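You operate a simulated robot arm through the tools that you are given. There is no shell and no other tool. Be economical: measure what you need, move in short steps, check, and stop when the job is done.

You run a simulated robot arm. Do the job below in one go: nothing can be reset, and whatever is moved stays where it is left.

TASK
Add sand to the funnel and brush the sandy streak away.
Fine: one full yellow scoop from the green bin; blue brush; put both back.
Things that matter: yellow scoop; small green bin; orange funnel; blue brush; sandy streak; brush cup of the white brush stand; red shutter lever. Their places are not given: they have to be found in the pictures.

Only the result counts: the job must be done as asked and must still hold three seconds after the hand-in. Knocking over, shifting, dropping, spilling or breaking anything else fails it.

THE ROBOT
A 6-joint arm with a two-finger parallel gripper, fixed in place. Base frame: the origin is at the foot of the arm, x ahead of it, y to its left, z up; the work surface is at about z = 0.853. Readings come in m, degrees, newtons and seconds.
With the tool pointing down near the work surface it reaches from about 0.26 to 0.68 m from the base axis. Its first joint turns from -66.0 to 66.0 degrees. Payload 2.9 kg.
The TCP is the grasp point between the finger pads, 0.03 m short of the fingertips. In the tool frame z runs along the fingers and y along their closing line. Largest opening 0.11 m; finger width 0.02, thickness 0.01; the body of the gripper, 0.048 by 0.112 m, starts 0.055 m behind the TCP.
Orientation is that of the tool frame in the base frame, as a unit quaternion [x, y, z, w]. With the fingers straight down and closing along the base's y, the tool's x points along the base's -x, its y along +y and its z along -z.

THE INTERFACE
- The arm moves only by the tool jog_arm. Its argument "steps" is a list of rows, each a list of 7 numbers: the turn, a rotation vector about the tool's x, y, z in degrees, then the shift along the tool's x, y, z in m, then the gripper command, from -1 (shut) to 1 (fully open), values between in proportion. In form: [[wx, wy, wz, dx, dy, dz, hand], ...]. A call has 1 to 20 rows; each row shifts and turns the commanded pose from where the row before left it, along the tool's axes as they then stand. Each row takes 0.2 s and may step no farther than 0.05 m and 8.6 degrees from the row before; otherwise, or with a gripper value out of range, the whole call is refused. Where a pose cannot be reached the arm comes as near as it can. A force on the tool above 40 N (or 10 N above the force at the start of the call, whichever is more), or a blocked arm, ends the call early, and 0.2 s more pass. The fingers move at their own pace (about 0.108 m/s each) and stop on an object; they squeeze with about 22 N. The grip force told is the motor's: it shows also when the fingers shut on nothing. Time passes only in rows, and 0.2 s behind the last, so rows that do not move let the fingers close. It gives the time, the measured TCP pose, the force on the tool (base axes), the opening and the grip force at its end, in the units of the frame above (readings bear some noise).
- Cameras (640 x 400 px; columns grow to the right, rows downward): "scene" is fixed at [0.0524, 0.4206, 1.4054]; the picture's right is [-0.90, -0.43, 0.00], its down [-0.17, 0.37, -0.91] and it looks along [0.39, -0.83, -0.41] (base axes); focal length 274 px, centre (320, 200). "wrist" rides on the gripper at [-0.036, 0, -0.057] in the tool frame; the picture's right is [0.00, -1.00, 0.00], its down [0.97, 0.00, -0.24] and it looks along [0.24, 0.00, 0.97] (tool axes); focal length 218 px, centre (320, 200).
- capture(camera): a new picture of that camera. The clock stands still meanwhile.
- probe_pixels(camera, pixels): for up to 12 pixels [column, row] of the newest picture of that camera ("zoom" is the newest enlarged one), the place [x, y, z] in the base frame of the surface seen there, good to about 0.003 m, but the place of the scene camera against the robot may be out by one fixed shift of up to 0.012 m in any direction. The clock stands still meanwhile.
- enlarge(camera, box): a new picture of the part [left, top, right, bottom] of that camera's present view, enlarged. The clock stands still meanwhile.
- sign_off(): hands the job in; it is judged then, once.

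Work in short steps. Measure before you move; look again where a grasp or a placing could have gone wrong, and mend it. You have 80 turns and 54 pictures in all, those below and enlarged ones among them. Open the gripper and draw the arm clear of the work before you hand the job in, unless the task says otherwise; then end with one line.

The tools are called as name(argument=value, ...) on one line, values as JSON. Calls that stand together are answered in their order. jog_arm: Moves the arm, as the interface text tells. Its arguments: {"type":"object","properties":{"steps":{"type":"array","items":{"type":"array","items":{"type":"number"}}}},"required":["steps"]} The other tools are called the same way: capture (camera) takes a picture; probe_pixels (camera, pixels) gives the place of the surface under pixels of a picture; enlarge (camera, box) takes an enlarged picture of a part of a camera's view; sign_off () hands the job in.

At the start:

```text
t: 0.0
position: [0.3117, -0.0547, 1.3431]
tcp_rot: [0.0, 1.0, -0.001, 0.001]
force: [-0.3, 0.3, 0.6]
width: 0.1096
gripper_force: 0.0
```

scene: 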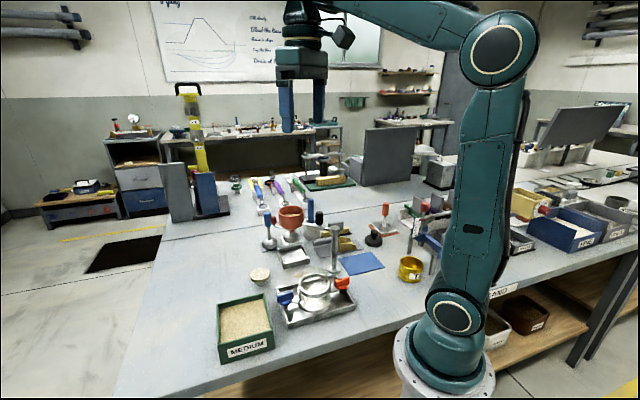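
wrist: 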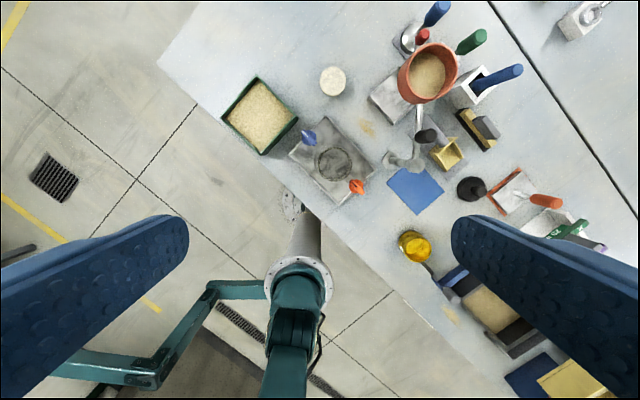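

The scene shows a green bin near (245,325), a funnel near (290,220) and several tools. I'll enlarge both views to identify the scoop, brush and streak.

enlarge(camera="scene", box=[200, 160, 460, 370])

enlarge(camera="wrist", box=[210, 0, 610, 260])

```text
1.90 times, centred on (330, 265) of scene
```

zoom: 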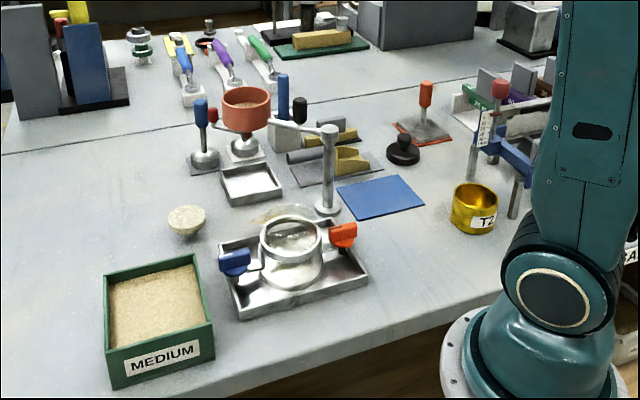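

```text
1.54 times, centred on (410, 130) of wrist
```

zoom: 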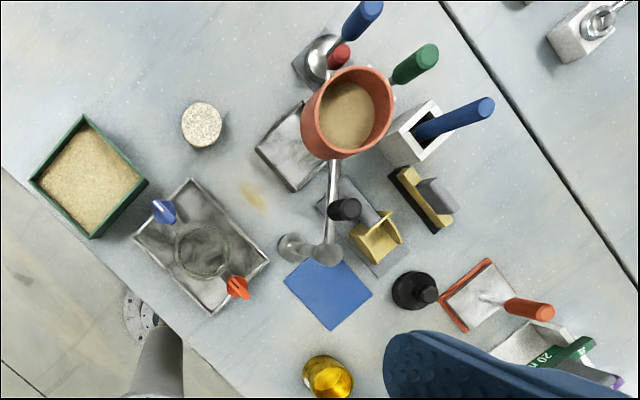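

I need finer detail around the funnel and scoop, so I'm enlarging those parts.

enlarge(camera="scene", box=[250, 170, 380, 260])

enlarge(camera="wrist", box=[360, 0, 540, 190])

```text
4.44 times, centred on (315, 215) of scene
```

zoom: 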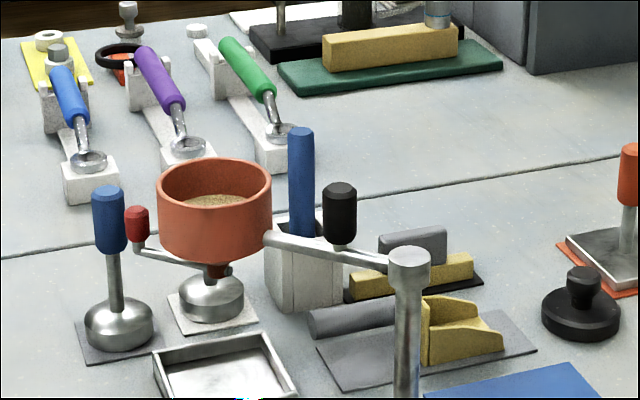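

```text
2.11 times, centred on (450, 95) of wrist
```

zoom: 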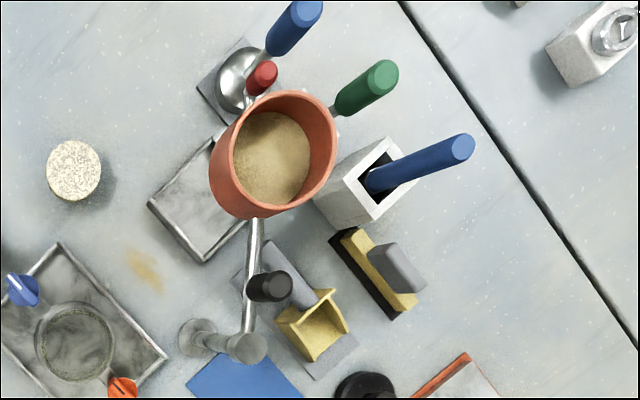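

The scoop (yellow tray with grey handle), the blue brush in its white cup, the funnel and the streak are all visible in this zoom. I'm probing key points.

probe_pixels(camera="zoom", pixels=[[145, 270], [132, 255], [160, 285], [455, 148], [385, 180], [340, 215], [290, 270], [300, 335], [345, 330], [270, 155], [270, 95], [265, 75]])

probe_pixels(camera="wrist", pixels=[[260, 115], [222, 118], [258, 78], [298, 118], [265, 154], [332, 82], [337, 162], [310, 138], [357, 187], [415, 190], [410, 245], [420, 132]])

```text
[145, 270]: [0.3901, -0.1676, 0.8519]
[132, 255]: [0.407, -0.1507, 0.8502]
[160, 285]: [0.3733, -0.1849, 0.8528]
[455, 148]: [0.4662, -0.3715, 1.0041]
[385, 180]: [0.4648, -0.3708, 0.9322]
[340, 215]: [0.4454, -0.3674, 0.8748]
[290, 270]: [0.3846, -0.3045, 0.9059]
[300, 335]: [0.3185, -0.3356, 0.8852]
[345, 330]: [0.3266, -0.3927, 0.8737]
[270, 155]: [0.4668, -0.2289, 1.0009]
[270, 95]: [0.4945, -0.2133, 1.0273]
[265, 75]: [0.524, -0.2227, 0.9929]
```

```text
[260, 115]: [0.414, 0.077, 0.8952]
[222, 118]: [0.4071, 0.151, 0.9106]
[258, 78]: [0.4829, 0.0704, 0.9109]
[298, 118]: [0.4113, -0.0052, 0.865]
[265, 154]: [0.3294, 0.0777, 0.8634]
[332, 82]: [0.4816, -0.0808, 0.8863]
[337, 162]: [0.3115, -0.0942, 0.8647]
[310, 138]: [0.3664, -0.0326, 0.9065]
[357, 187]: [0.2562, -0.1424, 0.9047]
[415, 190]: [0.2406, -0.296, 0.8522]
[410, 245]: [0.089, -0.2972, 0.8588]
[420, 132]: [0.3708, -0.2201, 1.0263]
```

Moving the hand above the scoop/brush zone, well clear (fingertips at about 1.17), for a closer look.

jog_arm(steps=[[0, 0, 0, -0.018, -0.037, 0.02, 1], [0, 0, 0, -0.018, -0.037, 0.025, 1], [0, 0, 0, -0.018, -0.037, 0.025, 1], [0, 0, 0, -0.018, -0.037, 0.025, 1], [0, 0, 0, -0.018, -0.037, 0.025, 1], [0, 0, 0, -0.018, -0.037, 0.023, 1], [0, 0, 0, 0, 0, 0, 1]])

capture(camera="wrist")

```text
t: 1.6
position: [0.4213, -0.2761, 1.1979]
tcp_rot: [0.001, 1.0, -0.001, 0.002]
force: [0.2, -0.4, -0.4]
width: 0.1101
gripper_force: 0.0
```

```text
47 pictures are left
```

wrist: 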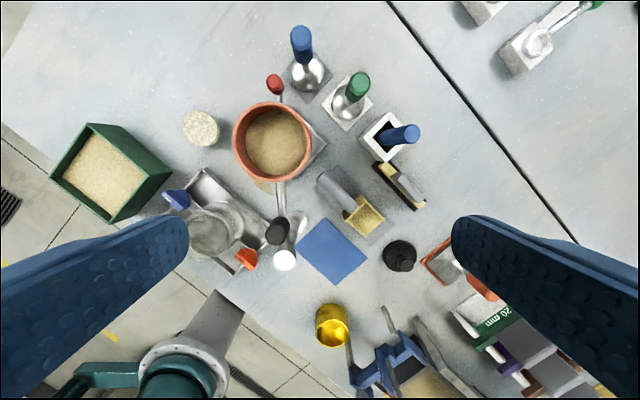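

enlarge(camera="wrist", box=[220, 60, 440, 270])

```text
1.90 times, centred on (330, 165) of wrist
```

zoom: 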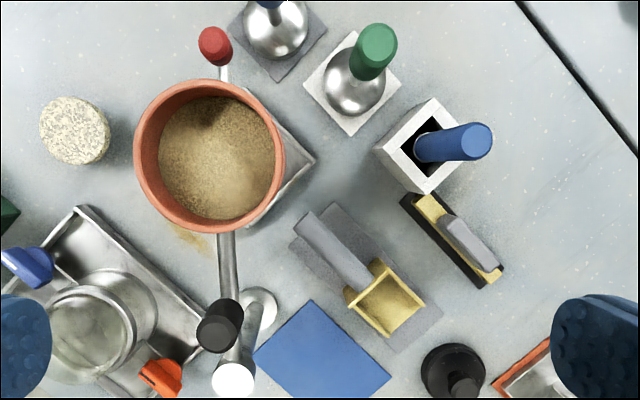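

The scoop lies with its handle from zoom (310,220) to (360,285) and bowl to (410,315); I'm probing it, the brush, cup and funnel.

probe_pixels(camera="zoom", pixels=[[312, 222], [337, 250], [358, 278], [352, 298], [384, 264], [390, 332], [422, 302], [385, 302], [365, 292], [325, 205], [290, 245], [395, 350]])

probe_pixels(camera="zoom", pixels=[[475, 142], [430, 148], [430, 102], [380, 150], [425, 190], [460, 165], [140, 150], [280, 150], [210, 85], [210, 228], [210, 160], [222, 320]])

probe_pixels(camera="wrist", pixels=[[88, 125], [168, 172], [55, 172], [115, 217], [105, 170], [80, 165], [125, 180], [272, 80], [200, 128], [301, 32], [303, 70], [268, 186]])

```text
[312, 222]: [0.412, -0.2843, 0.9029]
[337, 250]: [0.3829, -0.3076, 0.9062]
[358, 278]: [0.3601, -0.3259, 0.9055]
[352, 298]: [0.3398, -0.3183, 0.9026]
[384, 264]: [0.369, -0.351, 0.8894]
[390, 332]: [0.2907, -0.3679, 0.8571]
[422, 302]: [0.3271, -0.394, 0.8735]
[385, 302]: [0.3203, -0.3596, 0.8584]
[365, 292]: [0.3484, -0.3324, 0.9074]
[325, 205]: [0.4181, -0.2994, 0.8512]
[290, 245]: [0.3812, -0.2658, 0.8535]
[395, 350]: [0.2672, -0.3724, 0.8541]
```

```text
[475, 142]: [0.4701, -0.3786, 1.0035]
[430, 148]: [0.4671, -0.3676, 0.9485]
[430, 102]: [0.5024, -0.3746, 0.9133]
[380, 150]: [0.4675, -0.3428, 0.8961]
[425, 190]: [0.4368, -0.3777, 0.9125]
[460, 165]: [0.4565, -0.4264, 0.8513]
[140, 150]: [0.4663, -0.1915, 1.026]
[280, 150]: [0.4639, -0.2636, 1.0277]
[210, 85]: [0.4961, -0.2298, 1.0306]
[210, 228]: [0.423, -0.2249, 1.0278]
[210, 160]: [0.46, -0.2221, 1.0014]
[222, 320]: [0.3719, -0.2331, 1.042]
```

```text
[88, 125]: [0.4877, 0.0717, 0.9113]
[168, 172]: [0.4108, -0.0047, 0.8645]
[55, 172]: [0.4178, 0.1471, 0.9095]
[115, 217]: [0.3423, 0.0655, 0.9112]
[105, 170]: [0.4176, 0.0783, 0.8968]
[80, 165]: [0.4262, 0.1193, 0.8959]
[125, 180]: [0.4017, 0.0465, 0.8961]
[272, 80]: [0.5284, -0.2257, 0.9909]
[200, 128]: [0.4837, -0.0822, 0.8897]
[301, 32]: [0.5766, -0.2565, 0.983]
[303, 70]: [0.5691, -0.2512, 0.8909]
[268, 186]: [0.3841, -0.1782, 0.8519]
```

Scoop axis runs about (-0.73,-0.68) with handle centre near (0.383,-0.308,0.895). I go over it, yaw the hand by -43°, narrow the fingers, descend to 1.09 and look.

jog_arm(steps=[[0, 0, 0, 0.038, -0.032, 0, -0.1], [0, 0, -8.6, 0, 0, 0, -0.1], [0, 0, -8.6, 0, 0, 0, -0.1], [0, 0, -8.6, 0, 0, 0, -0.1], [0, 0, -8.6, 0, 0, 0, -0.1], [0, 0, -8.6, 0, 0, 0, -0.1], [0, 0, 0, 0, 0, 0.04, -0.1], [0, 0, 0, 0, 0, 0.04, -0.1], [0, 0, 0, 0, 0, 0.03, -0.1], [0, 0, 0, 0, 0, 0, -0.1]])

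capture(camera="wrist")

```text
t: 3.8
position: [0.3838, -0.3066, 1.0894]
tcp_rot: [-0.366, 0.93, 0.001, 0.001]
force: [-0.4, -0.3, -0.3]
width: 0.0496
gripper_force: 0.0
```

```text
45 pictures are left
```

wrist: 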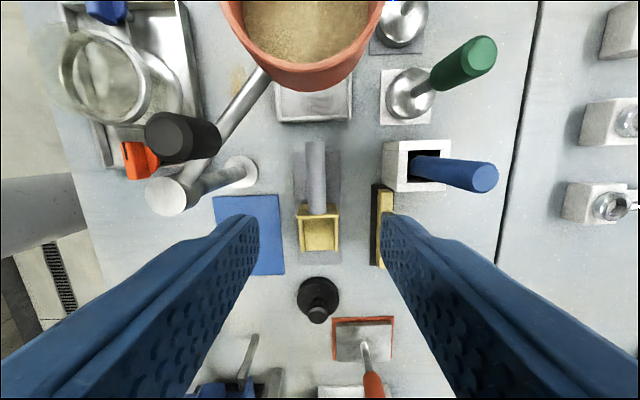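

The scoop is well aligned (handle from (314,142) to (317,212), bowl to row 250). I'm probing for exact geometry.

probe_pixels(camera="wrist", pixels=[[315, 146], [316, 175], [317, 205], [308, 175], [324, 175], [302, 216], [336, 216], [303, 248], [336, 248], [319, 235], [298, 170], [296, 250]])

enlarge(camera="wrist", box=[270, 120, 370, 270])

```text
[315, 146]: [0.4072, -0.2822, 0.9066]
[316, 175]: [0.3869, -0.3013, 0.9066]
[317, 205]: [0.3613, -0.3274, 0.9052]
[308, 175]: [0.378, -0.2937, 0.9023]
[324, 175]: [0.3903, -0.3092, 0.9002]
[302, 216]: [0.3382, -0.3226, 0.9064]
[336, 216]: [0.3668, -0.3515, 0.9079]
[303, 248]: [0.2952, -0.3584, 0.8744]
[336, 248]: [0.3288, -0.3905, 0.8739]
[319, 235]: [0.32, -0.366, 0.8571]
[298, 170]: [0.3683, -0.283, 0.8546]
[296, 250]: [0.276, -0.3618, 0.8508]
```

```text
2.67 times, centred on (320, 195) of wrist
```

zoom: 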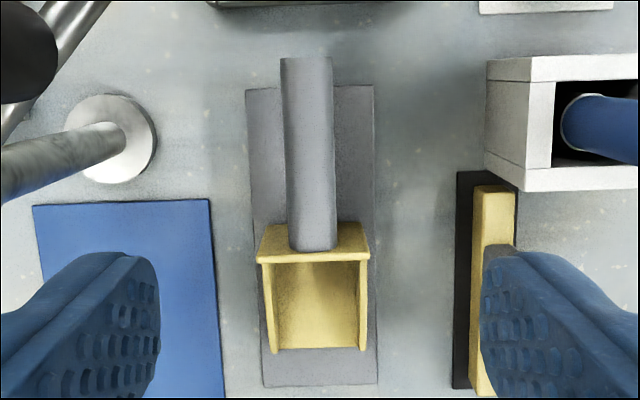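

Before descending I check the post and knob beside the hand for clearance.

probe_pixels(camera="wrist", pixels=[[168, 197], [188, 192], [160, 135], [205, 135], [240, 170], [192, 170], [250, 100], [230, 120]])

```text
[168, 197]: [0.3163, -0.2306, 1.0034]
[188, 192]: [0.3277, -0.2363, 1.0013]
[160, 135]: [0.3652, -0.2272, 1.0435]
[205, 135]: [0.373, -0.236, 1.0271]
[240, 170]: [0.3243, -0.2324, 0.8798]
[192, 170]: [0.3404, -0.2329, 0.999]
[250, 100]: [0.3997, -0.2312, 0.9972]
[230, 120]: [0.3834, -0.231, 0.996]
```

Arm rod lies at y≈-0.231 and the knob at (0.368,-0.232); gripping 14 mm nearer the bowl leaves about 15 mm clearance. Descending and closing on the handle.

jog_arm(steps=[[0, 0, -1.6, 0.0122, 0.0013, 0, -0.1], [0, 0, 0, 0, 0, 0.04, -0.1], [0, 0, 0, 0, 0, 0.04, -0.1], [0, 0, 0, 0, 0, 0.04, -0.1], [0, 0, 0, 0, 0, 0.04, -0.1], [0, 0, 0, 0, 0, 0.034, -0.1], [0, 0, 0, 0, 0, 0, -0.1], [0, 0, 0, 0, 0, 0, -1], [0, 0, 0, 0, 0, 0, -1], [0, 0, 0, 0, 0, 0, -1]])

```text
t: 6.0
position: [0.3757, -0.3175, 0.8948]
tcp_rot: [-0.379, 0.925, 0.001, 0.001]
force: [-0.5, 0.0, -1.4]
width: 0.0209
gripper_force: 21.4
```

Gripped the 21 mm handle (force 21). Lifting straight up in steps and checking.

jog_arm(steps=[[0, 0, 0, 0, 0, -0.01, -1], [0, 0, 0, 0, 0, -0.03, -1], [0, 0, 0, 0, 0, -0.04, -1], [0, 0, 0, 0, 0, -0.04, -1], [0, 0, 0, 0, 0, -0.04, -1], [0, 0, 0, 0, 0, -0.04, -1], [0, 0, 0, 0, 0, -0.04, -1], [0, 0, 0, 0, 0, 0, -1]])

capture(camera="wrist")

```text
t: 7.8
position: [0.3729, -0.3166, 1.1375]
tcp_rot: [-0.38, 0.925, 0.0, 0.001]
force: [-0.7, 0.2, -1.4]
width: 0.021
gripper_force: 21.8
```

```text
43 pictures are left
```

wrist: 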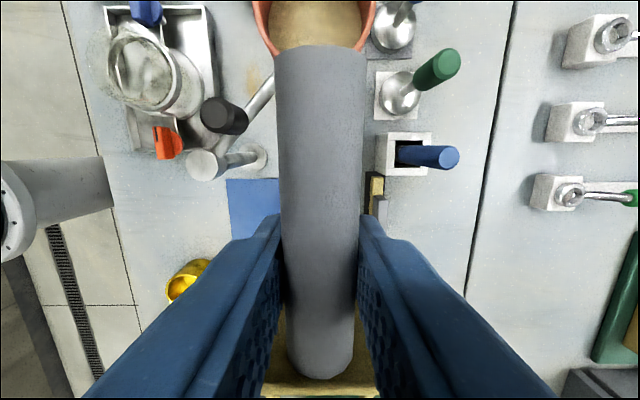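

The scoop is held firmly and straight. Carrying it at 1.137 m (bottom at ~1.097) over to the bin's back side, then pitching the nose down 40°.

jog_arm(steps=[[0, 0, 0, -0.0371, 0.02505, 0, -1], [0, 0, 0, -0.0371, 0.02505, 0, -1], [0, 0, 0, -0.0371, 0.02505, 0, -1], [0, 0, 0, -0.0371, 0.02505, 0, -1], [0, 0, 0, -0.0371, 0.02505, 0, -1], [0, 0, 0, -0.0371, 0.02505, 0, -1], [0, 0, 0, -0.0371, 0.02505, 0, -1], [0, 0, 0, -0.0371, 0.02505, 0, -1], [0, 0, 0, -0.0371, 0.02505, 0, -1], [0, 0, 0, -0.0371, 0.02505, 0, -1], [0, -8, 0, 0, 0, 0, -1], [0, -8, 0, 0, 0, 0, -1], [0, -8, 0, 0, 0, 0, -1], [0, -8, 0, 0, 0, 0, -1], [0, -8, 0, 0, 0, 0, -1], [0, 0, 0, 0, 0, 0, -1]])

capture(camera="scene")

capture(camera="wrist")

```text
t: 11.2
position: [0.4594, 0.1252, 1.1374]
tcp_rot: [-0.356, 0.869, 0.131, 0.318]
force: [-0.8, 0.0, -0.7]
width: 0.0213
gripper_force: 21.8
```

```text
42 pictures are left
```

scene: 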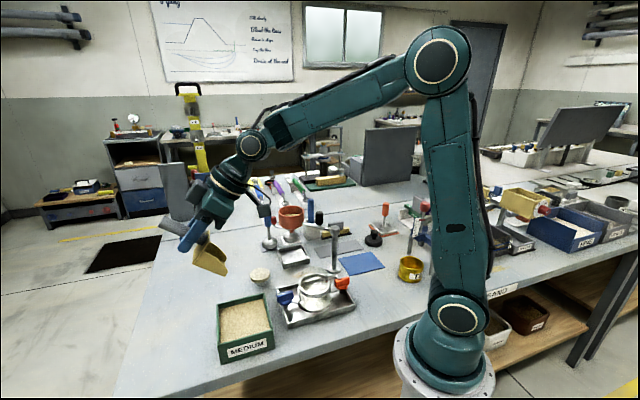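

```text
41 pictures are left
```

wrist: 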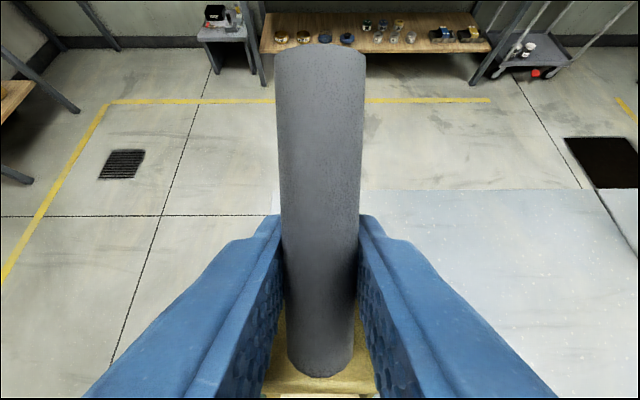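

Pitch is right. I verify scoop lip and bin in the same camera frame before lowering.

enlarge(camera="scene", box=[170, 200, 310, 370])

```text
2.35 times, centred on (240, 285) of scene
```

zoom: 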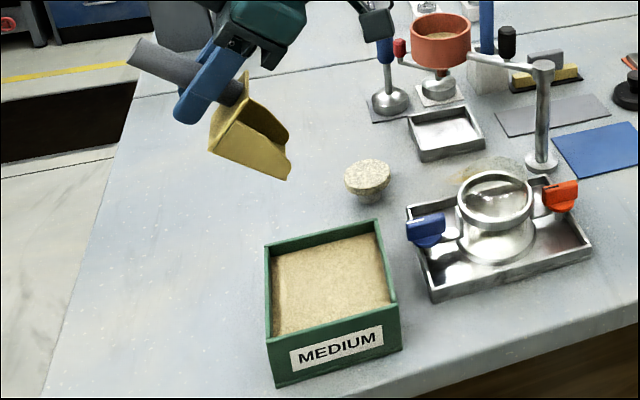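

probe_pixels(camera="zoom", pixels=[[286, 179], [288, 160], [266, 248], [379, 222], [399, 298], [267, 339], [276, 256], [372, 235], [386, 300], [273, 330], [330, 275], [215, 150]])

```text
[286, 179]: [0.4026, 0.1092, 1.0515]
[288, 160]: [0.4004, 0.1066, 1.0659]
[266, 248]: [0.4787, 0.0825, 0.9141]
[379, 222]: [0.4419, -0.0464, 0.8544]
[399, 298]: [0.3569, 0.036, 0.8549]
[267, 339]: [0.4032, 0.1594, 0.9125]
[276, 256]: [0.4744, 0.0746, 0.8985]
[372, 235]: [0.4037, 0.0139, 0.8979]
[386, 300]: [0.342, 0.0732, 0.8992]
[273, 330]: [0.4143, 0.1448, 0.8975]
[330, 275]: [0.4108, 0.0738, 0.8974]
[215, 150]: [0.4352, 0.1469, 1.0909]
```

Offsets: bin centre ≈(0.413,0.072), inner half-width ≈0.0465, lip ≈9 cm ahead of the TCP. I lower to the sand surface near the back wall, then plunge 3 cm forward and down.

jog_arm(steps=[[0, 0, 0, 0.0234, -0.0013, 0.029, -1], [0, 0, 0, 0.0234, -0.0013, 0.029, -1], [0, 0, 0, 0.0234, -0.0013, 0.029, -1], [0, 0, 0, 0.0234, -0.0013, 0.029, -1], [0, 0, 0, 0, 0, 0, -1]])

enlarge(camera="scene", box=[170, 220, 310, 370])

```text
t: 12.4
position: [0.47, 0.1224, 0.9872]
tcp_rot: [-0.357, 0.868, 0.131, 0.321]
force: [0.8, 4.7, 15.7]
width: 0.0211
gripper_force: 21.9
```

```text
2.67 times, centred on (240, 295) of scene
```

zoom: 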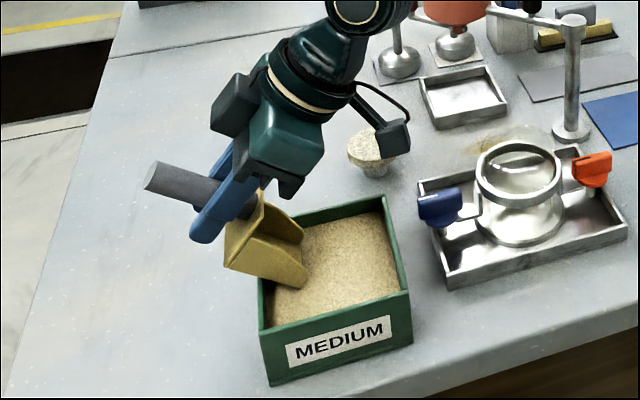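

Force 16 N: the scoop's underside touches the back rim. I lift off 6 cm, steepen to 55°, and check whether the bin moved.

jog_arm(steps=[[0, 0, 0, -0.0193, 0, -0.023, -1], [0, 0, 0, -0.0193, 0, -0.023, -1], [0, -7.5, 0, 0, 0, 0, -1], [0, -7.5, 0, 0, 0, 0, -1], [0, 0, 0, 0, 0, 0, -1]])

enlarge(camera="scene", box=[170, 200, 310, 370])

```text
t: 13.6
position: [0.4666, 0.1212, 1.0463]
tcp_rot: [-0.336, 0.82, 0.175, 0.429]
force: [-0.1, 1.2, -1.9]
width: 0.0211
gripper_force: 22.0
```

```text
2.35 times, centred on (240, 285) of scene
```

zoom: 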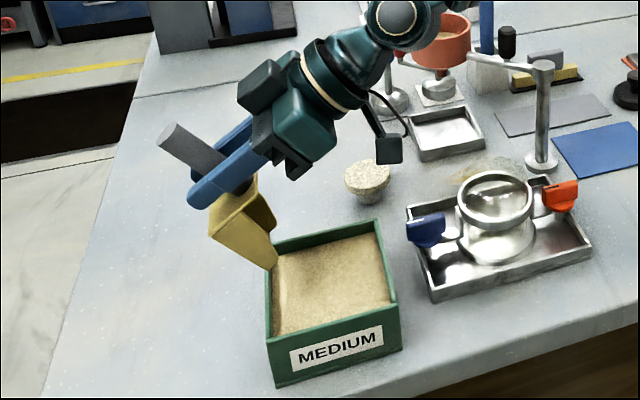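

Bin corners are at the same pixels as before, so it did not move. Now I go forward 4.6 cm and plunge steeply, well clear of the back rim.

jog_arm(steps=[[0, 0, 0, 0.0262, 0.0026, -0.0374, -1], [0, 0, 0, 0.0379, 0, 0.0266, -1], [0, 0, 0, 0.0123, 0, 0.0086, -1], [0, 0, 0, 0, 0, 0, -1]])

enlarge(camera="scene", box=[170, 200, 310, 370])

```text
t: 14.6
position: [0.4352, 0.0912, 0.9892]
tcp_rot: [-0.336, 0.818, 0.176, 0.433]
force: [7.6, 5.9, 30.0]
width: 0.0218
gripper_force: 22.8
```

```text
2.35 times, centred on (240, 285) of scene
```

zoom: 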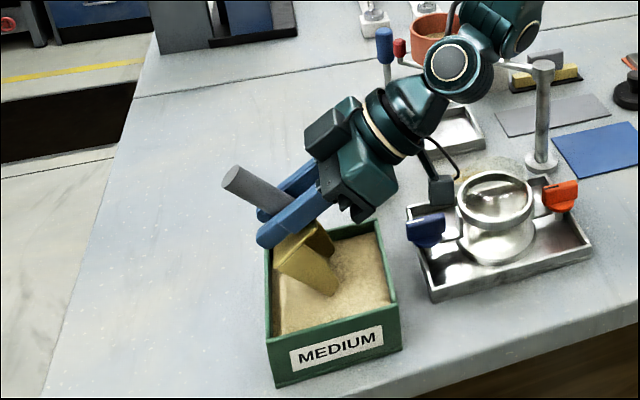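

Upward force is 30 N with the lip just in the sand; looking closer at whether the sand yields.

enlarge(camera="scene", box=[215, 270, 285, 345])

```text
5.33 times, centred on (250, 308) of scene
```

zoom: 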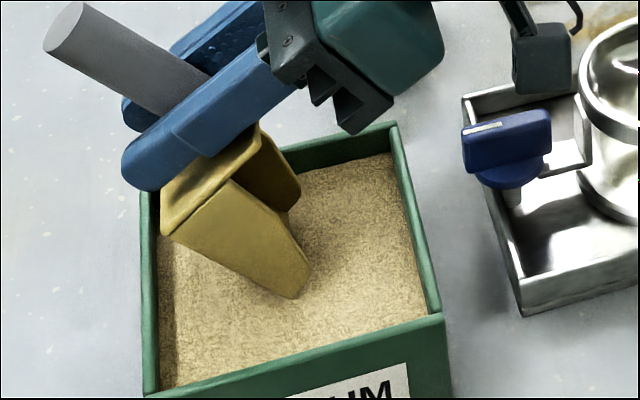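

I hold still for a moment to see if the force decays, which would mean the sand yields.

jog_arm(steps=[[0, 0, 0, 0, 0, 0, -1], [0, 0, 0, 0, 0, 0, -1], [0, 0, 0, 0, 0, 0, -1]])

probe_pixels(camera="zoom", pixels=[[295, 297], [310, 268], [300, 190], [165, 232], [245, 135], [330, 280], [250, 350], [350, 220], [165, 210], [290, 312]])

```text
t: 15.4
position: [0.434, 0.0895, 0.9885]
tcp_rot: [-0.336, 0.819, 0.177, 0.431]
force: [6.7, 3.4, 30.0]
width: 0.0213
gripper_force: 21.8
```

```text
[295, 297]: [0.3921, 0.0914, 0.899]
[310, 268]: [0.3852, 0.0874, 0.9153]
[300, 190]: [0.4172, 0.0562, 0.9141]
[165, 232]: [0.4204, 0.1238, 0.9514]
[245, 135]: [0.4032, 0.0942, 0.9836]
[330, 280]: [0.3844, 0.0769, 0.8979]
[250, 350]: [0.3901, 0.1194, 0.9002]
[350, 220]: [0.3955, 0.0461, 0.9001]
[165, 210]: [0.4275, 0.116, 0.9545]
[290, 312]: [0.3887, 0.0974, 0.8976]
```

The sand bears the lip like a firm surface (lip at z≈0.899). I'll make a skimming scoop: lift, set 40°, touch near the back, then sweep forward while levelling, and raise nose-up.

jog_arm(steps=[[0, 0, 0, -0.0246, 0, -0.0172, -1], [0, 7.5, 0, 0, 0, 0, -1], [0, 7.5, 0, 0, 0, 0, -1], [0, 0, 0, -0.0237, 0, 0.0199, -1], [0, 0, 0, 0.017, 0, 0.0203, -1], [0, 0, 0, 0, 0, 0, -1], [0, 5, 0, 0.0047, 0, 0.0034, -1], [0, 5, 0, 0.0044, 0, 0.0038, -1], [0, 5, 0, 0.004, 0, 0.0042, -1], [0, 5, 0, 0.0036, 0, 0.0045, -1], [0, 5, 0, 0.0032, 0, 0.0049, -1], [0, 5, 0, 0.0028, 0, 0.0051, -1], [0, 5, 0, 0.0024, 0, 0.0054, -1]])

enlarge(camera="scene", box=[205, 250, 295, 350])

```text
t: 18.2
position: [0.4478, 0.108, 0.9496]
tcp_rot: [-0.379, 0.925, 0.016, 0.041]
force: [0.8, -0.6, -1.2]
width: 0.0212
gripper_force: 21.8
```

```text
4.00 times, centred on (250, 300) of scene
```

zoom: 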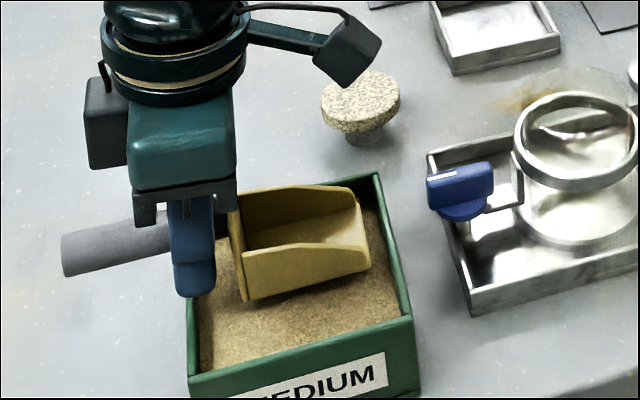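

The sweep passed just above the surface (no force, bowl empty). I'll re-pitch to 35° near the back and lower in small steps to find the real contact.

jog_arm(steps=[[0, 0, 0, -0.0035, 0, -0.045, -1], [0, -7.5, 0, 0, 0, 0, -1], [0, -7.5, 0, 0, 0, 0, -1], [0, -7.5, 0, 0, 0, 0, -1], [0, -7.5, 0, 0, 0, 0, -1], [0, 0, 0, -0.0106, 0, 0.0075, -1], [0, 0, 0, 0.0049, 0, 0.007, -1], [0, 0, 0, 0, 0, 0, -1]])

jog_arm(steps=[[0, 0, 0, 0.00115, 0, 0.00164, -1], [0, 0, 0, 0.00115, 0, 0.00164, -1], [0, 0, 0, 0, 0, 0, -1]])

jog_arm(steps=[[0, 0, 0, 0.00115, 0, 0.00164, -1], [0, 0, 0, 0.00115, 0, 0.00164, -1], [0, 0, 0, 0, 0, 0, -1]])

```text
t: 20.0
position: [0.4563, 0.1153, 0.9868]
tcp_rot: [-0.361, 0.883, 0.114, 0.279]
force: [0.0, 0.9, -0.4]
width: 0.021
gripper_force: 22.1
```

```text
t: 20.8
position: [0.4566, 0.1151, 0.9834]
tcp_rot: [-0.362, 0.882, 0.114, 0.279]
force: [-0.3, -0.3, -1.6]
width: 0.0212
gripper_force: 21.5
```

```text
t: 21.6
position: [0.4568, 0.116, 0.9794]
tcp_rot: [-0.361, 0.882, 0.114, 0.279]
force: [0.4, 0.4, -0.6]
width: 0.0211
gripper_force: 21.9
```

No contact yet at 0.979; continuing downward in small steps.

jog_arm(steps=[[0, 0, 0, 0.00115, 0, 0.00164, -1], [0, 0, 0, 0.00115, 0, 0.00164, -1], [0, 0, 0, 0, 0, 0, -1]])

jog_arm(steps=[[0, 0, 0, 0.00115, 0, 0.00164, -1], [0, 0, 0, 0.00115, 0, 0.00164, -1], [0, 0, 0, 0, 0, 0, -1]])

enlarge(camera="scene", box=[205, 250, 295, 350])

```text
t: 22.4
position: [0.4572, 0.116, 0.9742]
tcp_rot: [-0.362, 0.882, 0.115, 0.279]
force: [-0.3, -0.1, -1.6]
width: 0.0212
gripper_force: 22.0
```

```text
t: 23.2
position: [0.4583, 0.1166, 0.9713]
tcp_rot: [-0.362, 0.881, 0.114, 0.281]
force: [4.4, 4.2, 15.8]
width: 0.021
gripper_force: 22.4
```

```text
4.00 times, centred on (250, 300) of scene
```

zoom: 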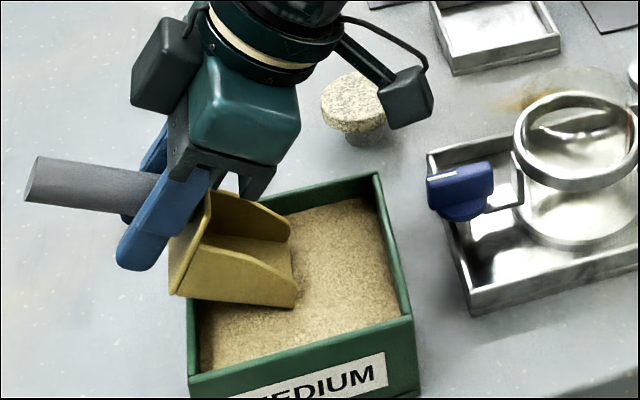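

The scoop seems to have rotated in the grip (handle no longer perpendicular to the fingers). I probe its axis to quantify, after backing off.

probe_pixels(camera="zoom", pixels=[[55, 163], [90, 185], [140, 180], [175, 290], [230, 298], [290, 306], [205, 245], [292, 290], [286, 225], [150, 230]])

jog_arm(steps=[[0, 0, 0, -0.0115, 0, -0.0164, -1], [0, 0, 0, -0.0115, 0, -0.0164, -1], [0, 0, 0, 0, 0, 0, -1]])

enlarge(camera="scene", box=[205, 230, 295, 330])

```text
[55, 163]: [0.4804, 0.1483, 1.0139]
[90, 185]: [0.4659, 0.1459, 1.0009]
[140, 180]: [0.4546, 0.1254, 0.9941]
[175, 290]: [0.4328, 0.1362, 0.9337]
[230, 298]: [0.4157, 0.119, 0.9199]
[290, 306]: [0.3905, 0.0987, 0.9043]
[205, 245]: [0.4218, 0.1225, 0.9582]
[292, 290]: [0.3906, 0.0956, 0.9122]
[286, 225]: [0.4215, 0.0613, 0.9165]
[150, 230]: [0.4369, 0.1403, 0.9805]
```

```text
t: 24.0
position: [0.4563, 0.1159, 1.0101]
tcp_rot: [-0.362, 0.882, 0.114, 0.278]
force: [0.5, 0.3, 0.0]
width: 0.0211
gripper_force: 21.8
```

```text
4.00 times, centred on (250, 280) of scene
```

zoom: 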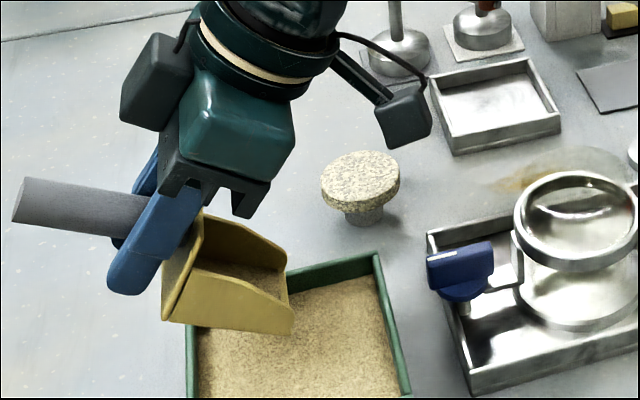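

The bowl's slope is ~27° versus 34° commanded, so ~7° slip. There may be some sand texture inside; zooming in.

enlarge(camera="scene", box=[240, 275, 285, 320])

```text
8.89 times, centred on (262, 298) of scene
```

zoom: 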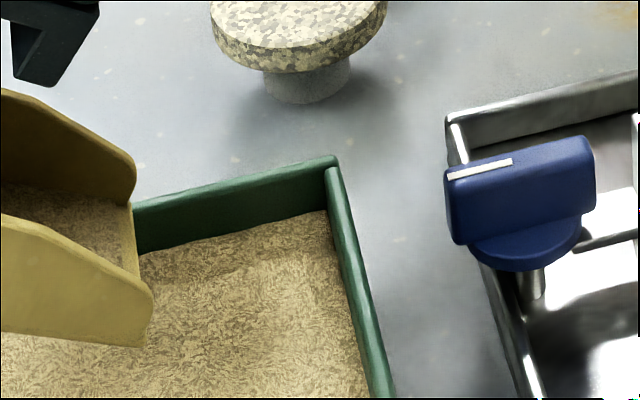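

Sand texture is visible in the bowl. I lift and level the scoop (slightly nose-up) over the bin to see how full it is.

jog_arm(steps=[[0, 7.4, 0, -0.0115, 0, -0.0164, -1], [0, 7.4, 0, -0.0115, 0, -0.0164, -1], [0, 7.4, 0, 0, 0, 0, -1], [0, 7.4, 0, 0, 0, 0, -1], [0, 7.4, 0, 0, 0, 0, -1], [0, 0, 0, 0, 0, 0, -1]])

enlarge(camera="scene", box=[205, 225, 295, 325])

```text
t: 25.4
position: [0.4584, 0.1186, 1.051]
tcp_rot: [-0.379, 0.925, -0.006, -0.016]
force: [-0.6, 0.5, -1.5]
width: 0.0208
gripper_force: 22.1
```

```text
4.00 times, centred on (250, 275) of scene
```

zoom: 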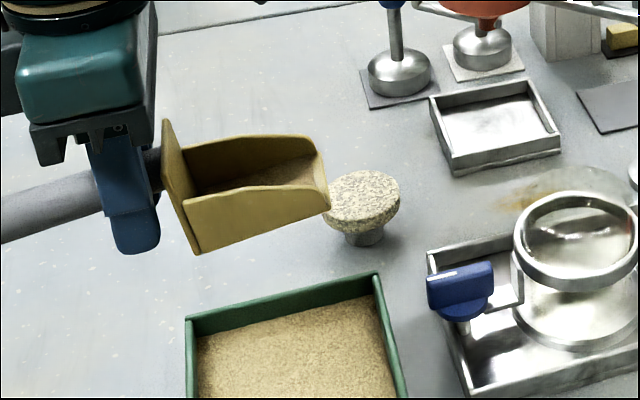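

Sand is in the bowl; I probe its level versus the walls.

probe_pixels(camera="zoom", pixels=[[215, 190], [240, 186], [265, 182], [290, 172], [310, 165], [305, 182], [195, 200], [250, 192], [325, 208], [312, 145], [200, 248], [170, 130]])

enlarge(camera="scene", box=[240, 250, 292, 292])

```text
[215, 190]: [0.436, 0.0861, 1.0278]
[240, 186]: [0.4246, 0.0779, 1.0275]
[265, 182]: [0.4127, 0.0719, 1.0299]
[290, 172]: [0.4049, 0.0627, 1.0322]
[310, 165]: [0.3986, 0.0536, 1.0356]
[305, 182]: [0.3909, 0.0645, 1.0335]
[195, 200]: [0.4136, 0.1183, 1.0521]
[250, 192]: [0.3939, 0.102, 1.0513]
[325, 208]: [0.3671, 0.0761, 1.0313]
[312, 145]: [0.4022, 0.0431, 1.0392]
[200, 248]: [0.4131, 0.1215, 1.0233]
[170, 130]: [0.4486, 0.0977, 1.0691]
```

```text
9.52 times, centred on (266, 271) of scene
```

zoom: 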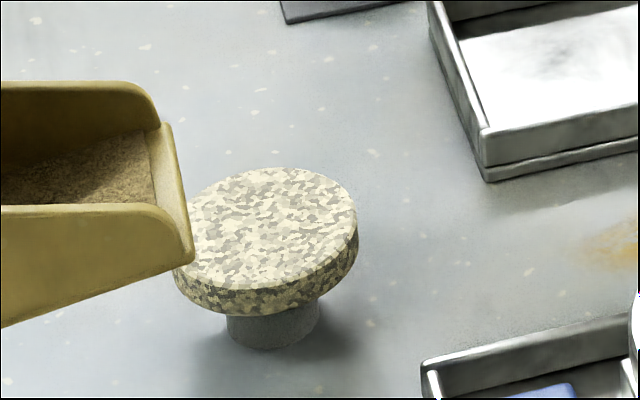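

Only a few mm of sand, so a real dig is needed. Sand resists flat pressure but should yield edge-on, so I'll re-pitch (35° real) and thrust along the scoop's own axis.

jog_arm(steps=[[0, -7.17, 0, 0, 0, 0, -1], [0, -7.17, 0, 0, 0, 0, -1], [0, -7.17, 0, 0, 0, 0, -1], [0, -7.17, 0, 0, 0, 0, -1], [0, -7.17, 0, 0, 0, 0, -1], [0, -7.17, 0, 0, 0, 0, -1], [0, 0, 0, 0.023, 0, 0.0264, -1], [0, 0, 0, 0.023, 0, 0.0264, -1], [0, 0, 0, 0, 0, 0, -1]])

jog_arm(steps=[[0, 0, 0, 0.00597, 0, -0.00063, -1], [0, 0, 0, 0.00597, 0, -0.00063, -1], [0, 0, 0, 0, 0, 0, -1]])

enlarge(camera="scene", box=[205, 250, 295, 350])

```text
t: 27.4
position: [0.4585, 0.1172, 0.9795]
tcp_rot: [-0.355, 0.866, 0.132, 0.325]
force: [0.4, 0.0, -1.0]
width: 0.021
gripper_force: 21.9
```

```text
t: 28.2
position: [0.4499, 0.1105, 0.9733]
tcp_rot: [-0.354, 0.867, 0.131, 0.324]
force: [2.8, 1.6, 12.6]
width: 0.0212
gripper_force: 22.3
```

```text
4.00 times, centred on (250, 300) of scene
```

zoom: 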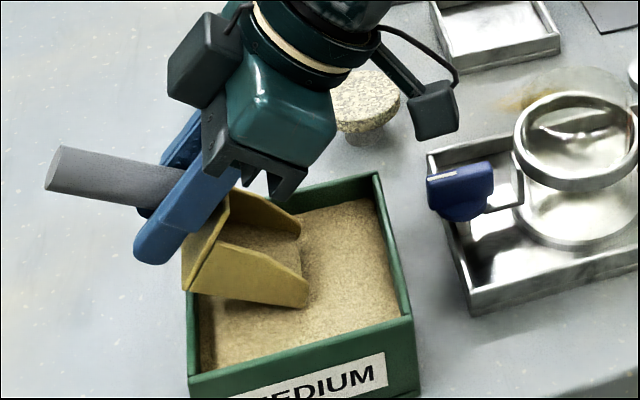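

Force 12.6 N and the bowl appears to hold more sand; continuing the axial thrust.

jog_arm(steps=[[0, 0, 0, 0.00597, 0, -0.00063, -1], [0, 0, 0, 0, 0, 0, -1]])

jog_arm(steps=[[0, 0, 0, 0.00597, 0, -0.00063, -1], [0, 0, 0, 0, 0, 0, -1]])

enlarge(camera="scene", box=[205, 250, 295, 350])

```text
t: 28.8
position: [0.4463, 0.1059, 0.9694]
tcp_rot: [-0.355, 0.867, 0.132, 0.322]
force: [2.0, -0.3, 7.2]
width: 0.0214
gripper_force: 21.9
```

```text
t: 29.4
position: [0.4433, 0.1032, 0.9664]
tcp_rot: [-0.355, 0.867, 0.131, 0.324]
force: [2.9, 2.1, 9.6]
width: 0.0213
gripper_force: 21.6
```

```text
4.00 times, centred on (250, 300) of scene
```

zoom: 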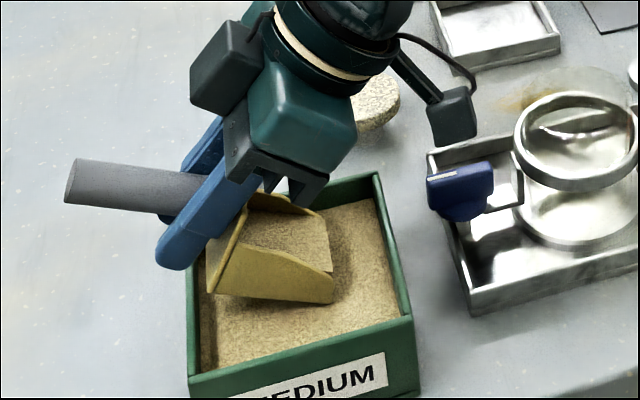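

The bowl is filling as the lip sweeps forward (≈+1 cm past centre). Continuing the sweep while levelling gradually.

jog_arm(steps=[[0, 4, 0, 0.0063, 0, 0.0012, -1], [0, 4, 0, 0.0061, 0, 0.0014, -1], [0, 0, 0, 0, 0, 0, -1]])

jog_arm(steps=[[0, 4, 0, 0.006, 0, 0.0017, -1], [0, 4, 0, 0.0058, 0, 0.002, -1], [0, 0, 0, 0, 0, 0, -1]])

enlarge(camera="scene", box=[205, 250, 295, 350])

```text
t: 30.2
position: [0.4376, 0.0982, 0.9563]
tcp_rot: [-0.363, 0.888, 0.107, 0.262]
force: [0.6, 1.9, 3.7]
width: 0.0211
gripper_force: 22.1
```

```text
t: 31.0
position: [0.4333, 0.0932, 0.9479]
tcp_rot: [-0.37, 0.903, 0.082, 0.2]
force: [0.1, 0.5, -1.1]
width: 0.0212
gripper_force: 22.1
```

```text
4.00 times, centred on (250, 300) of scene
```

zoom: 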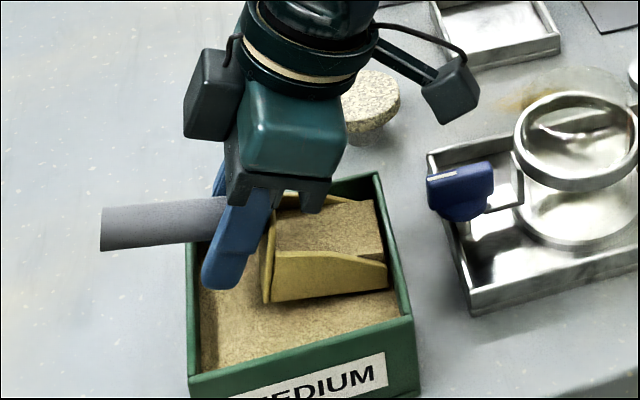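

The bowl is now full. Lifting gently, slightly nose-up and backing from the front wall, then measuring the scoop's real tilt.

jog_arm(steps=[[0, 3, 0, -0.008, 0, -0.0085, -1], [0, 2, 0, -0.008, 0, -0.017, -1], [0, 0, 0, -0.008, 0, -0.018, -1], [0, 0, 0, -0.008, 0, -0.018, -1], [0, 0, 0, -0.008, 0, -0.018, -1], [0, 0, 0, 0, 0, 0, -1]])

enlarge(camera="scene", box=[205, 225, 295, 325])

```text
t: 32.4
position: [0.4393, 0.0989, 1.0368]
tcp_rot: [-0.373, 0.911, 0.067, 0.162]
force: [0.6, 0.7, -2.2]
width: 0.0212
gripper_force: 22.2
```

```text
4.00 times, centred on (250, 275) of scene
```

zoom: 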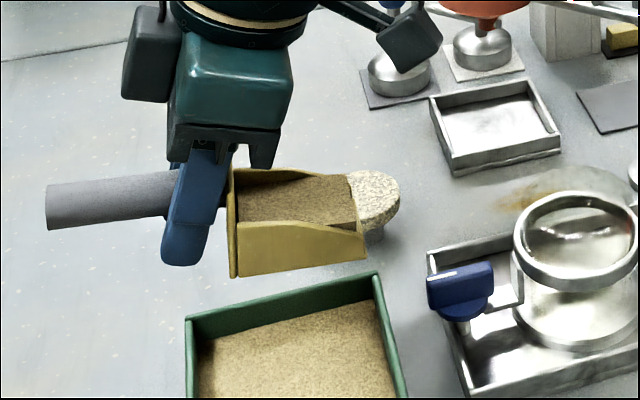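

probe_pixels(camera="zoom", pixels=[[238, 272], [300, 265], [362, 257], [245, 205], [290, 198], [340, 190], [350, 220], [245, 228], [335, 230], [60, 185], [150, 175], [360, 238]])

```text
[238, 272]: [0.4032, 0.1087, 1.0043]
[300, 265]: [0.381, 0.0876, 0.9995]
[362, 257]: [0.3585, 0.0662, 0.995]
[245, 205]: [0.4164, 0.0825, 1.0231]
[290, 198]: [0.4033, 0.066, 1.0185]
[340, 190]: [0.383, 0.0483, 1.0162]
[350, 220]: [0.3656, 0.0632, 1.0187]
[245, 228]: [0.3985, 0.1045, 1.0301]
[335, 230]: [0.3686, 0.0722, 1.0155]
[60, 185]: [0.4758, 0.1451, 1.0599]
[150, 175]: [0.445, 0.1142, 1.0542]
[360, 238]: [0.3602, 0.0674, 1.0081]
```

Scoop real tilt is +8.6° nose-down (slip ≈12°), bowl full to the front walls. I raise to ~1.15, level it, then yaw +70° about the vertical so its nose faces the base for pouring.

jog_arm(steps=[[0, 4, 0, -0.0127, 0, -0.0344, -1], [0, 4, 0, -0.011, 0, -0.035, -1], [0, 4, 0, -0.009, 0, -0.0355, -1], [1.085, 0, 7.72, 0, 0, 0, -1], [1.085, 0, 7.72, 0, 0, 0, -1], [1.085, 0, 7.72, 0, 0, 0, -1], [1.085, 0, 7.72, 0, 0, 0, -1], [1.085, 0, 7.72, 0, 0, 0, -1], [1.085, 0, 7.72, 0, 0, 0, -1], [1.085, 0, 7.72, 0, 0, 0, -1], [1.085, 0, 7.72, 0, 0, 0, -1], [1.085, 0, 7.72, 0, 0, 0, -1], [0, 0, 0, 0, 0, 0, -1]])

capture(camera="scene")

```text
t: 35.2
position: [0.4419, 0.1012, 1.1456]
tcp_rot: [0.221, 0.973, -0.015, 0.069]
force: [-0.3, 0.1, -1.8]
width: 0.0214
gripper_force: 22.3
```

```text
25 pictures are left
```

scene: 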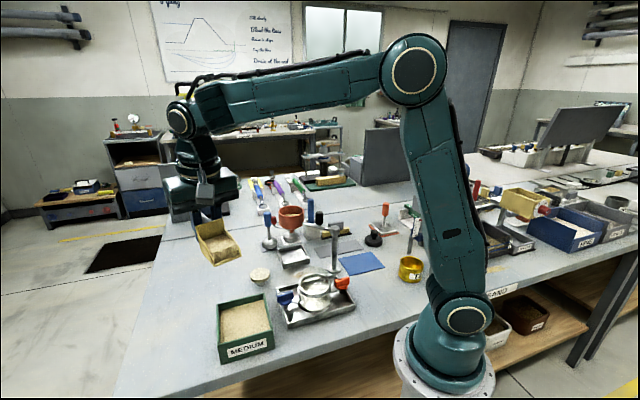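

Scoop still full and level. Translating it to the far side of the funnel with the lip above the funnel centre (scoop bottom ≥1.08).

jog_arm(steps=[[0, 0, 0, -0.02674, -0.03209, 0.00774, -1], [0, 0, 0, -0.02674, -0.03209, 0.00774, -1], [0, 0, 0, -0.02674, -0.03209, 0.00774, -1], [0, 0, 0, -0.02674, -0.03209, 0.00774, -1], [0, 0, 0, -0.02674, -0.03209, 0.00774, -1], [0, 0, 0, -0.02674, -0.03209, 0.00774, -1], [0, 0, 0, -0.02674, -0.03209, 0.00774, -1], [0, 0, 0, -0.02674, -0.03209, 0.00774, -1], [0, 0, 0, -0.02674, -0.03209, 0.00774, -1], [0, 0, 0, 0, 0, 0, -1]])

enlarge(camera="scene", box=[235, 140, 345, 250])

```text
t: 37.4
position: [0.541, -0.267, 1.1118]
tcp_rot: [0.22, 0.973, -0.014, 0.069]
force: [-0.7, -0.5, -2.0]
width: 0.0215
gripper_force: 22.4
```

```text
3.64 times, centred on (290, 195) of scene
```

zoom: 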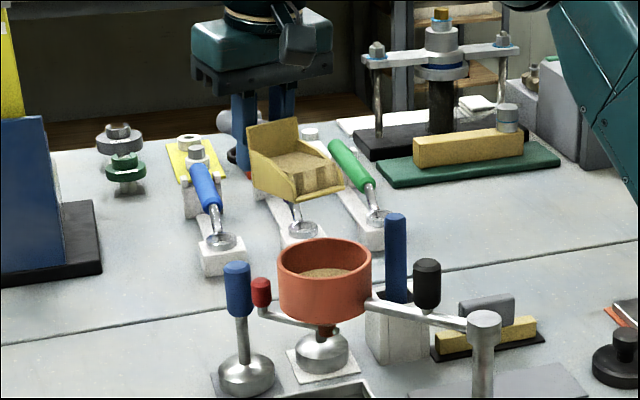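

Full scoop above the funnel, apparently centred. I probe the lip corners and funnel rim in this same view to check alignment.

probe_pixels(camera="zoom", pixels=[[292, 199], [343, 185], [298, 180], [338, 168], [280, 262], [371, 262], [325, 241], [325, 297], [330, 272], [300, 270], [350, 272], [250, 150]])

```text
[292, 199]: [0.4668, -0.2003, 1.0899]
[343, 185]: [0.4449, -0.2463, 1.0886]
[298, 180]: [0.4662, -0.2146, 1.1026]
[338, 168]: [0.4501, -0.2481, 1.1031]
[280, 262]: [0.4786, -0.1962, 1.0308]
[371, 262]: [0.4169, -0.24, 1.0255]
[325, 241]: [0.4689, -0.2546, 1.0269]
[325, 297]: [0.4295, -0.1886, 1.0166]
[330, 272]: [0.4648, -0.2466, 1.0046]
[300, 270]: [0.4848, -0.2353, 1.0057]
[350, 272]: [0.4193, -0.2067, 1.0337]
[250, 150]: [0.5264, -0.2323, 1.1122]
```

Lip centre (0.456,-0.223) vs funnel centre about (0.450,-0.221): good. Lower 4.5 cm, then start tilting about the lip by 32°.

jog_arm(steps=[[0, 0, 0, 0.0032, 0, 0.0223, -1], [0, 0, 0, 0.0031, 0, 0.0223, -1], [0, -8, 0, 0.0017, 0, -0.0129, -1], [0, -8, 0, 0.0017, 0, -0.0129, -1], [0, -8, 0, 0.0017, 0, -0.0129, -1], [0, 0, 0, 0, 0, 0, -1]])

enlarge(camera="scene", box=[235, 140, 345, 250])

```text
t: 38.8
position: [0.5267, -0.2613, 1.1021]
tcp_rot: [0.213, 0.937, -0.06, 0.27]
force: [0.6, -0.2, -2.4]
width: 0.0213
gripper_force: 22.1
```

```text
3.64 times, centred on (290, 195) of scene
```

zoom: 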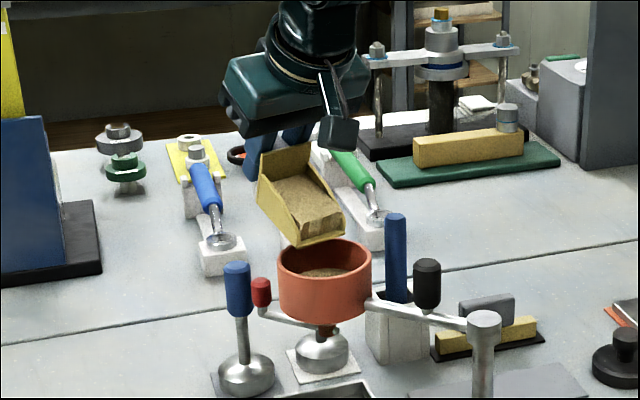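

Lip stays over the opening at ~1.043. Continuing the tilt another 32°.

jog_arm(steps=[[0, -8, 0, 0.0027, 0, -0.0129, -1], [0, -8, 0, 0.0024, 0, -0.0129, -1], [0, -8, 0, 0.0017, 0, -0.0129, -1], [0, -8, 0, 0.0017, 0, -0.0129, -1], [0, 0, 0, 0, 0, 0, -1], [0, 0, 0, 0, 0, 0, -1], [0, 0, 0, 0, 0, 0, -1]])

enlarge(camera="scene", box=[235, 140, 345, 250])

```text
t: 40.4
position: [0.4862, -0.2418, 1.1332]
tcp_rot: [0.188, 0.827, -0.116, 0.517]
force: [-0.7, 0.2, -0.8]
width: 0.0211
gripper_force: 22.0
```

```text
3.64 times, centred on (290, 195) of scene
```

zoom: 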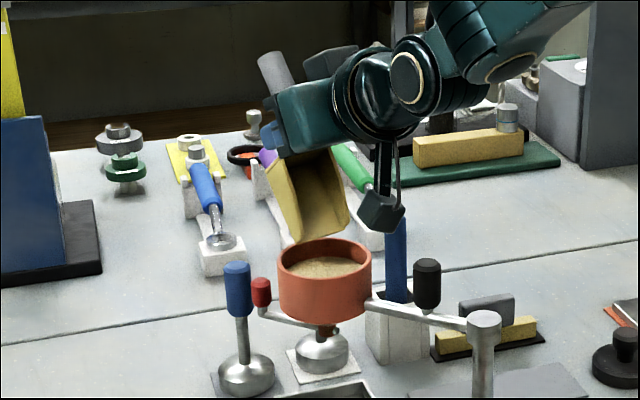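

Sand has been poured, the bowl looks empty and the funnel level has risen with no spill. I rise, level the tool to the slip angle (φ≈12°), and yaw back -70°.

jog_arm(steps=[[0, 0, 0, -0.027, 0, -0.0131, -1], [0, 0, 0, -0.04, 0, -0.0196, -1], [0, 7.43, 0, 0, 0, 0, -1], [0, 7.43, 0, 0, 0, 0, -1], [0, 7.43, 0, 0, 0, 0, -1], [0, 7.43, 0, 0, 0, 0, -1], [0, 7.43, 0, 0, 0, 0, -1], [0, 7.43, 0, 0, 0, 0, -1], [0, 7.43, 0, 0, 0, 0, -1], [-1.62, 0, -7.63, 0, 0, 0, -1], [-1.62, 0, -7.63, 0, 0, 0, -1], [-1.62, 0, -7.63, 0, 0, 0, -1], [-1.62, 0, -7.63, 0, 0, 0, -1], [-1.62, 0, -7.63, 0, 0, 0, -1], [-1.62, 0, -7.63, 0, 0, 0, -1], [-1.62, 0, -7.63, 0, 0, 0, -1], [-1.62, 0, -7.63, 0, 0, 0, -1], [-1.62, 0, -7.63, 0, 0, 0, -1], [0, 0, 0, 0, 0, 0, -1]])

```text
t: 44.4
position: [0.4305, -0.2714, 1.1685]
tcp_rot: [-0.379, 0.92, 0.04, 0.097]
force: [-0.3, -1.2, -1.7]
width: 0.0214
gripper_force: 22.1
out of reach, approached as far as the arm can: row 14, 15, 16, 17, 18
```

Some rows were at the reach limit, so the commanded pose is uncertain. I make one 5 cm move toward the mat and read where the arm is.

jog_arm(steps=[[0, 0, 0, 0.0489, 0, -0.0104, -1], [0, 0, 0, 0, 0, 0, -1], [0, 0, 0, 0, 0, 0, -1]])

capture(camera="scene")

```text
t: 45.2
position: [0.3951, -0.3067, 1.1693]
tcp_rot: [-0.378, 0.92, 0.04, 0.098]
force: [0.0, -0.3, -0.7]
width: 0.0211
gripper_force: 22.0
```

```text
21 pictures are left
```

scene: 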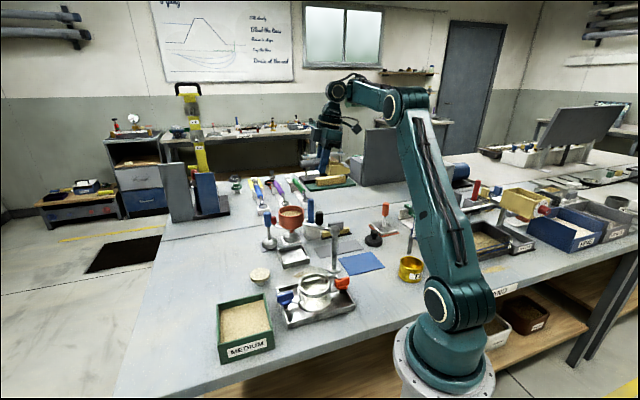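

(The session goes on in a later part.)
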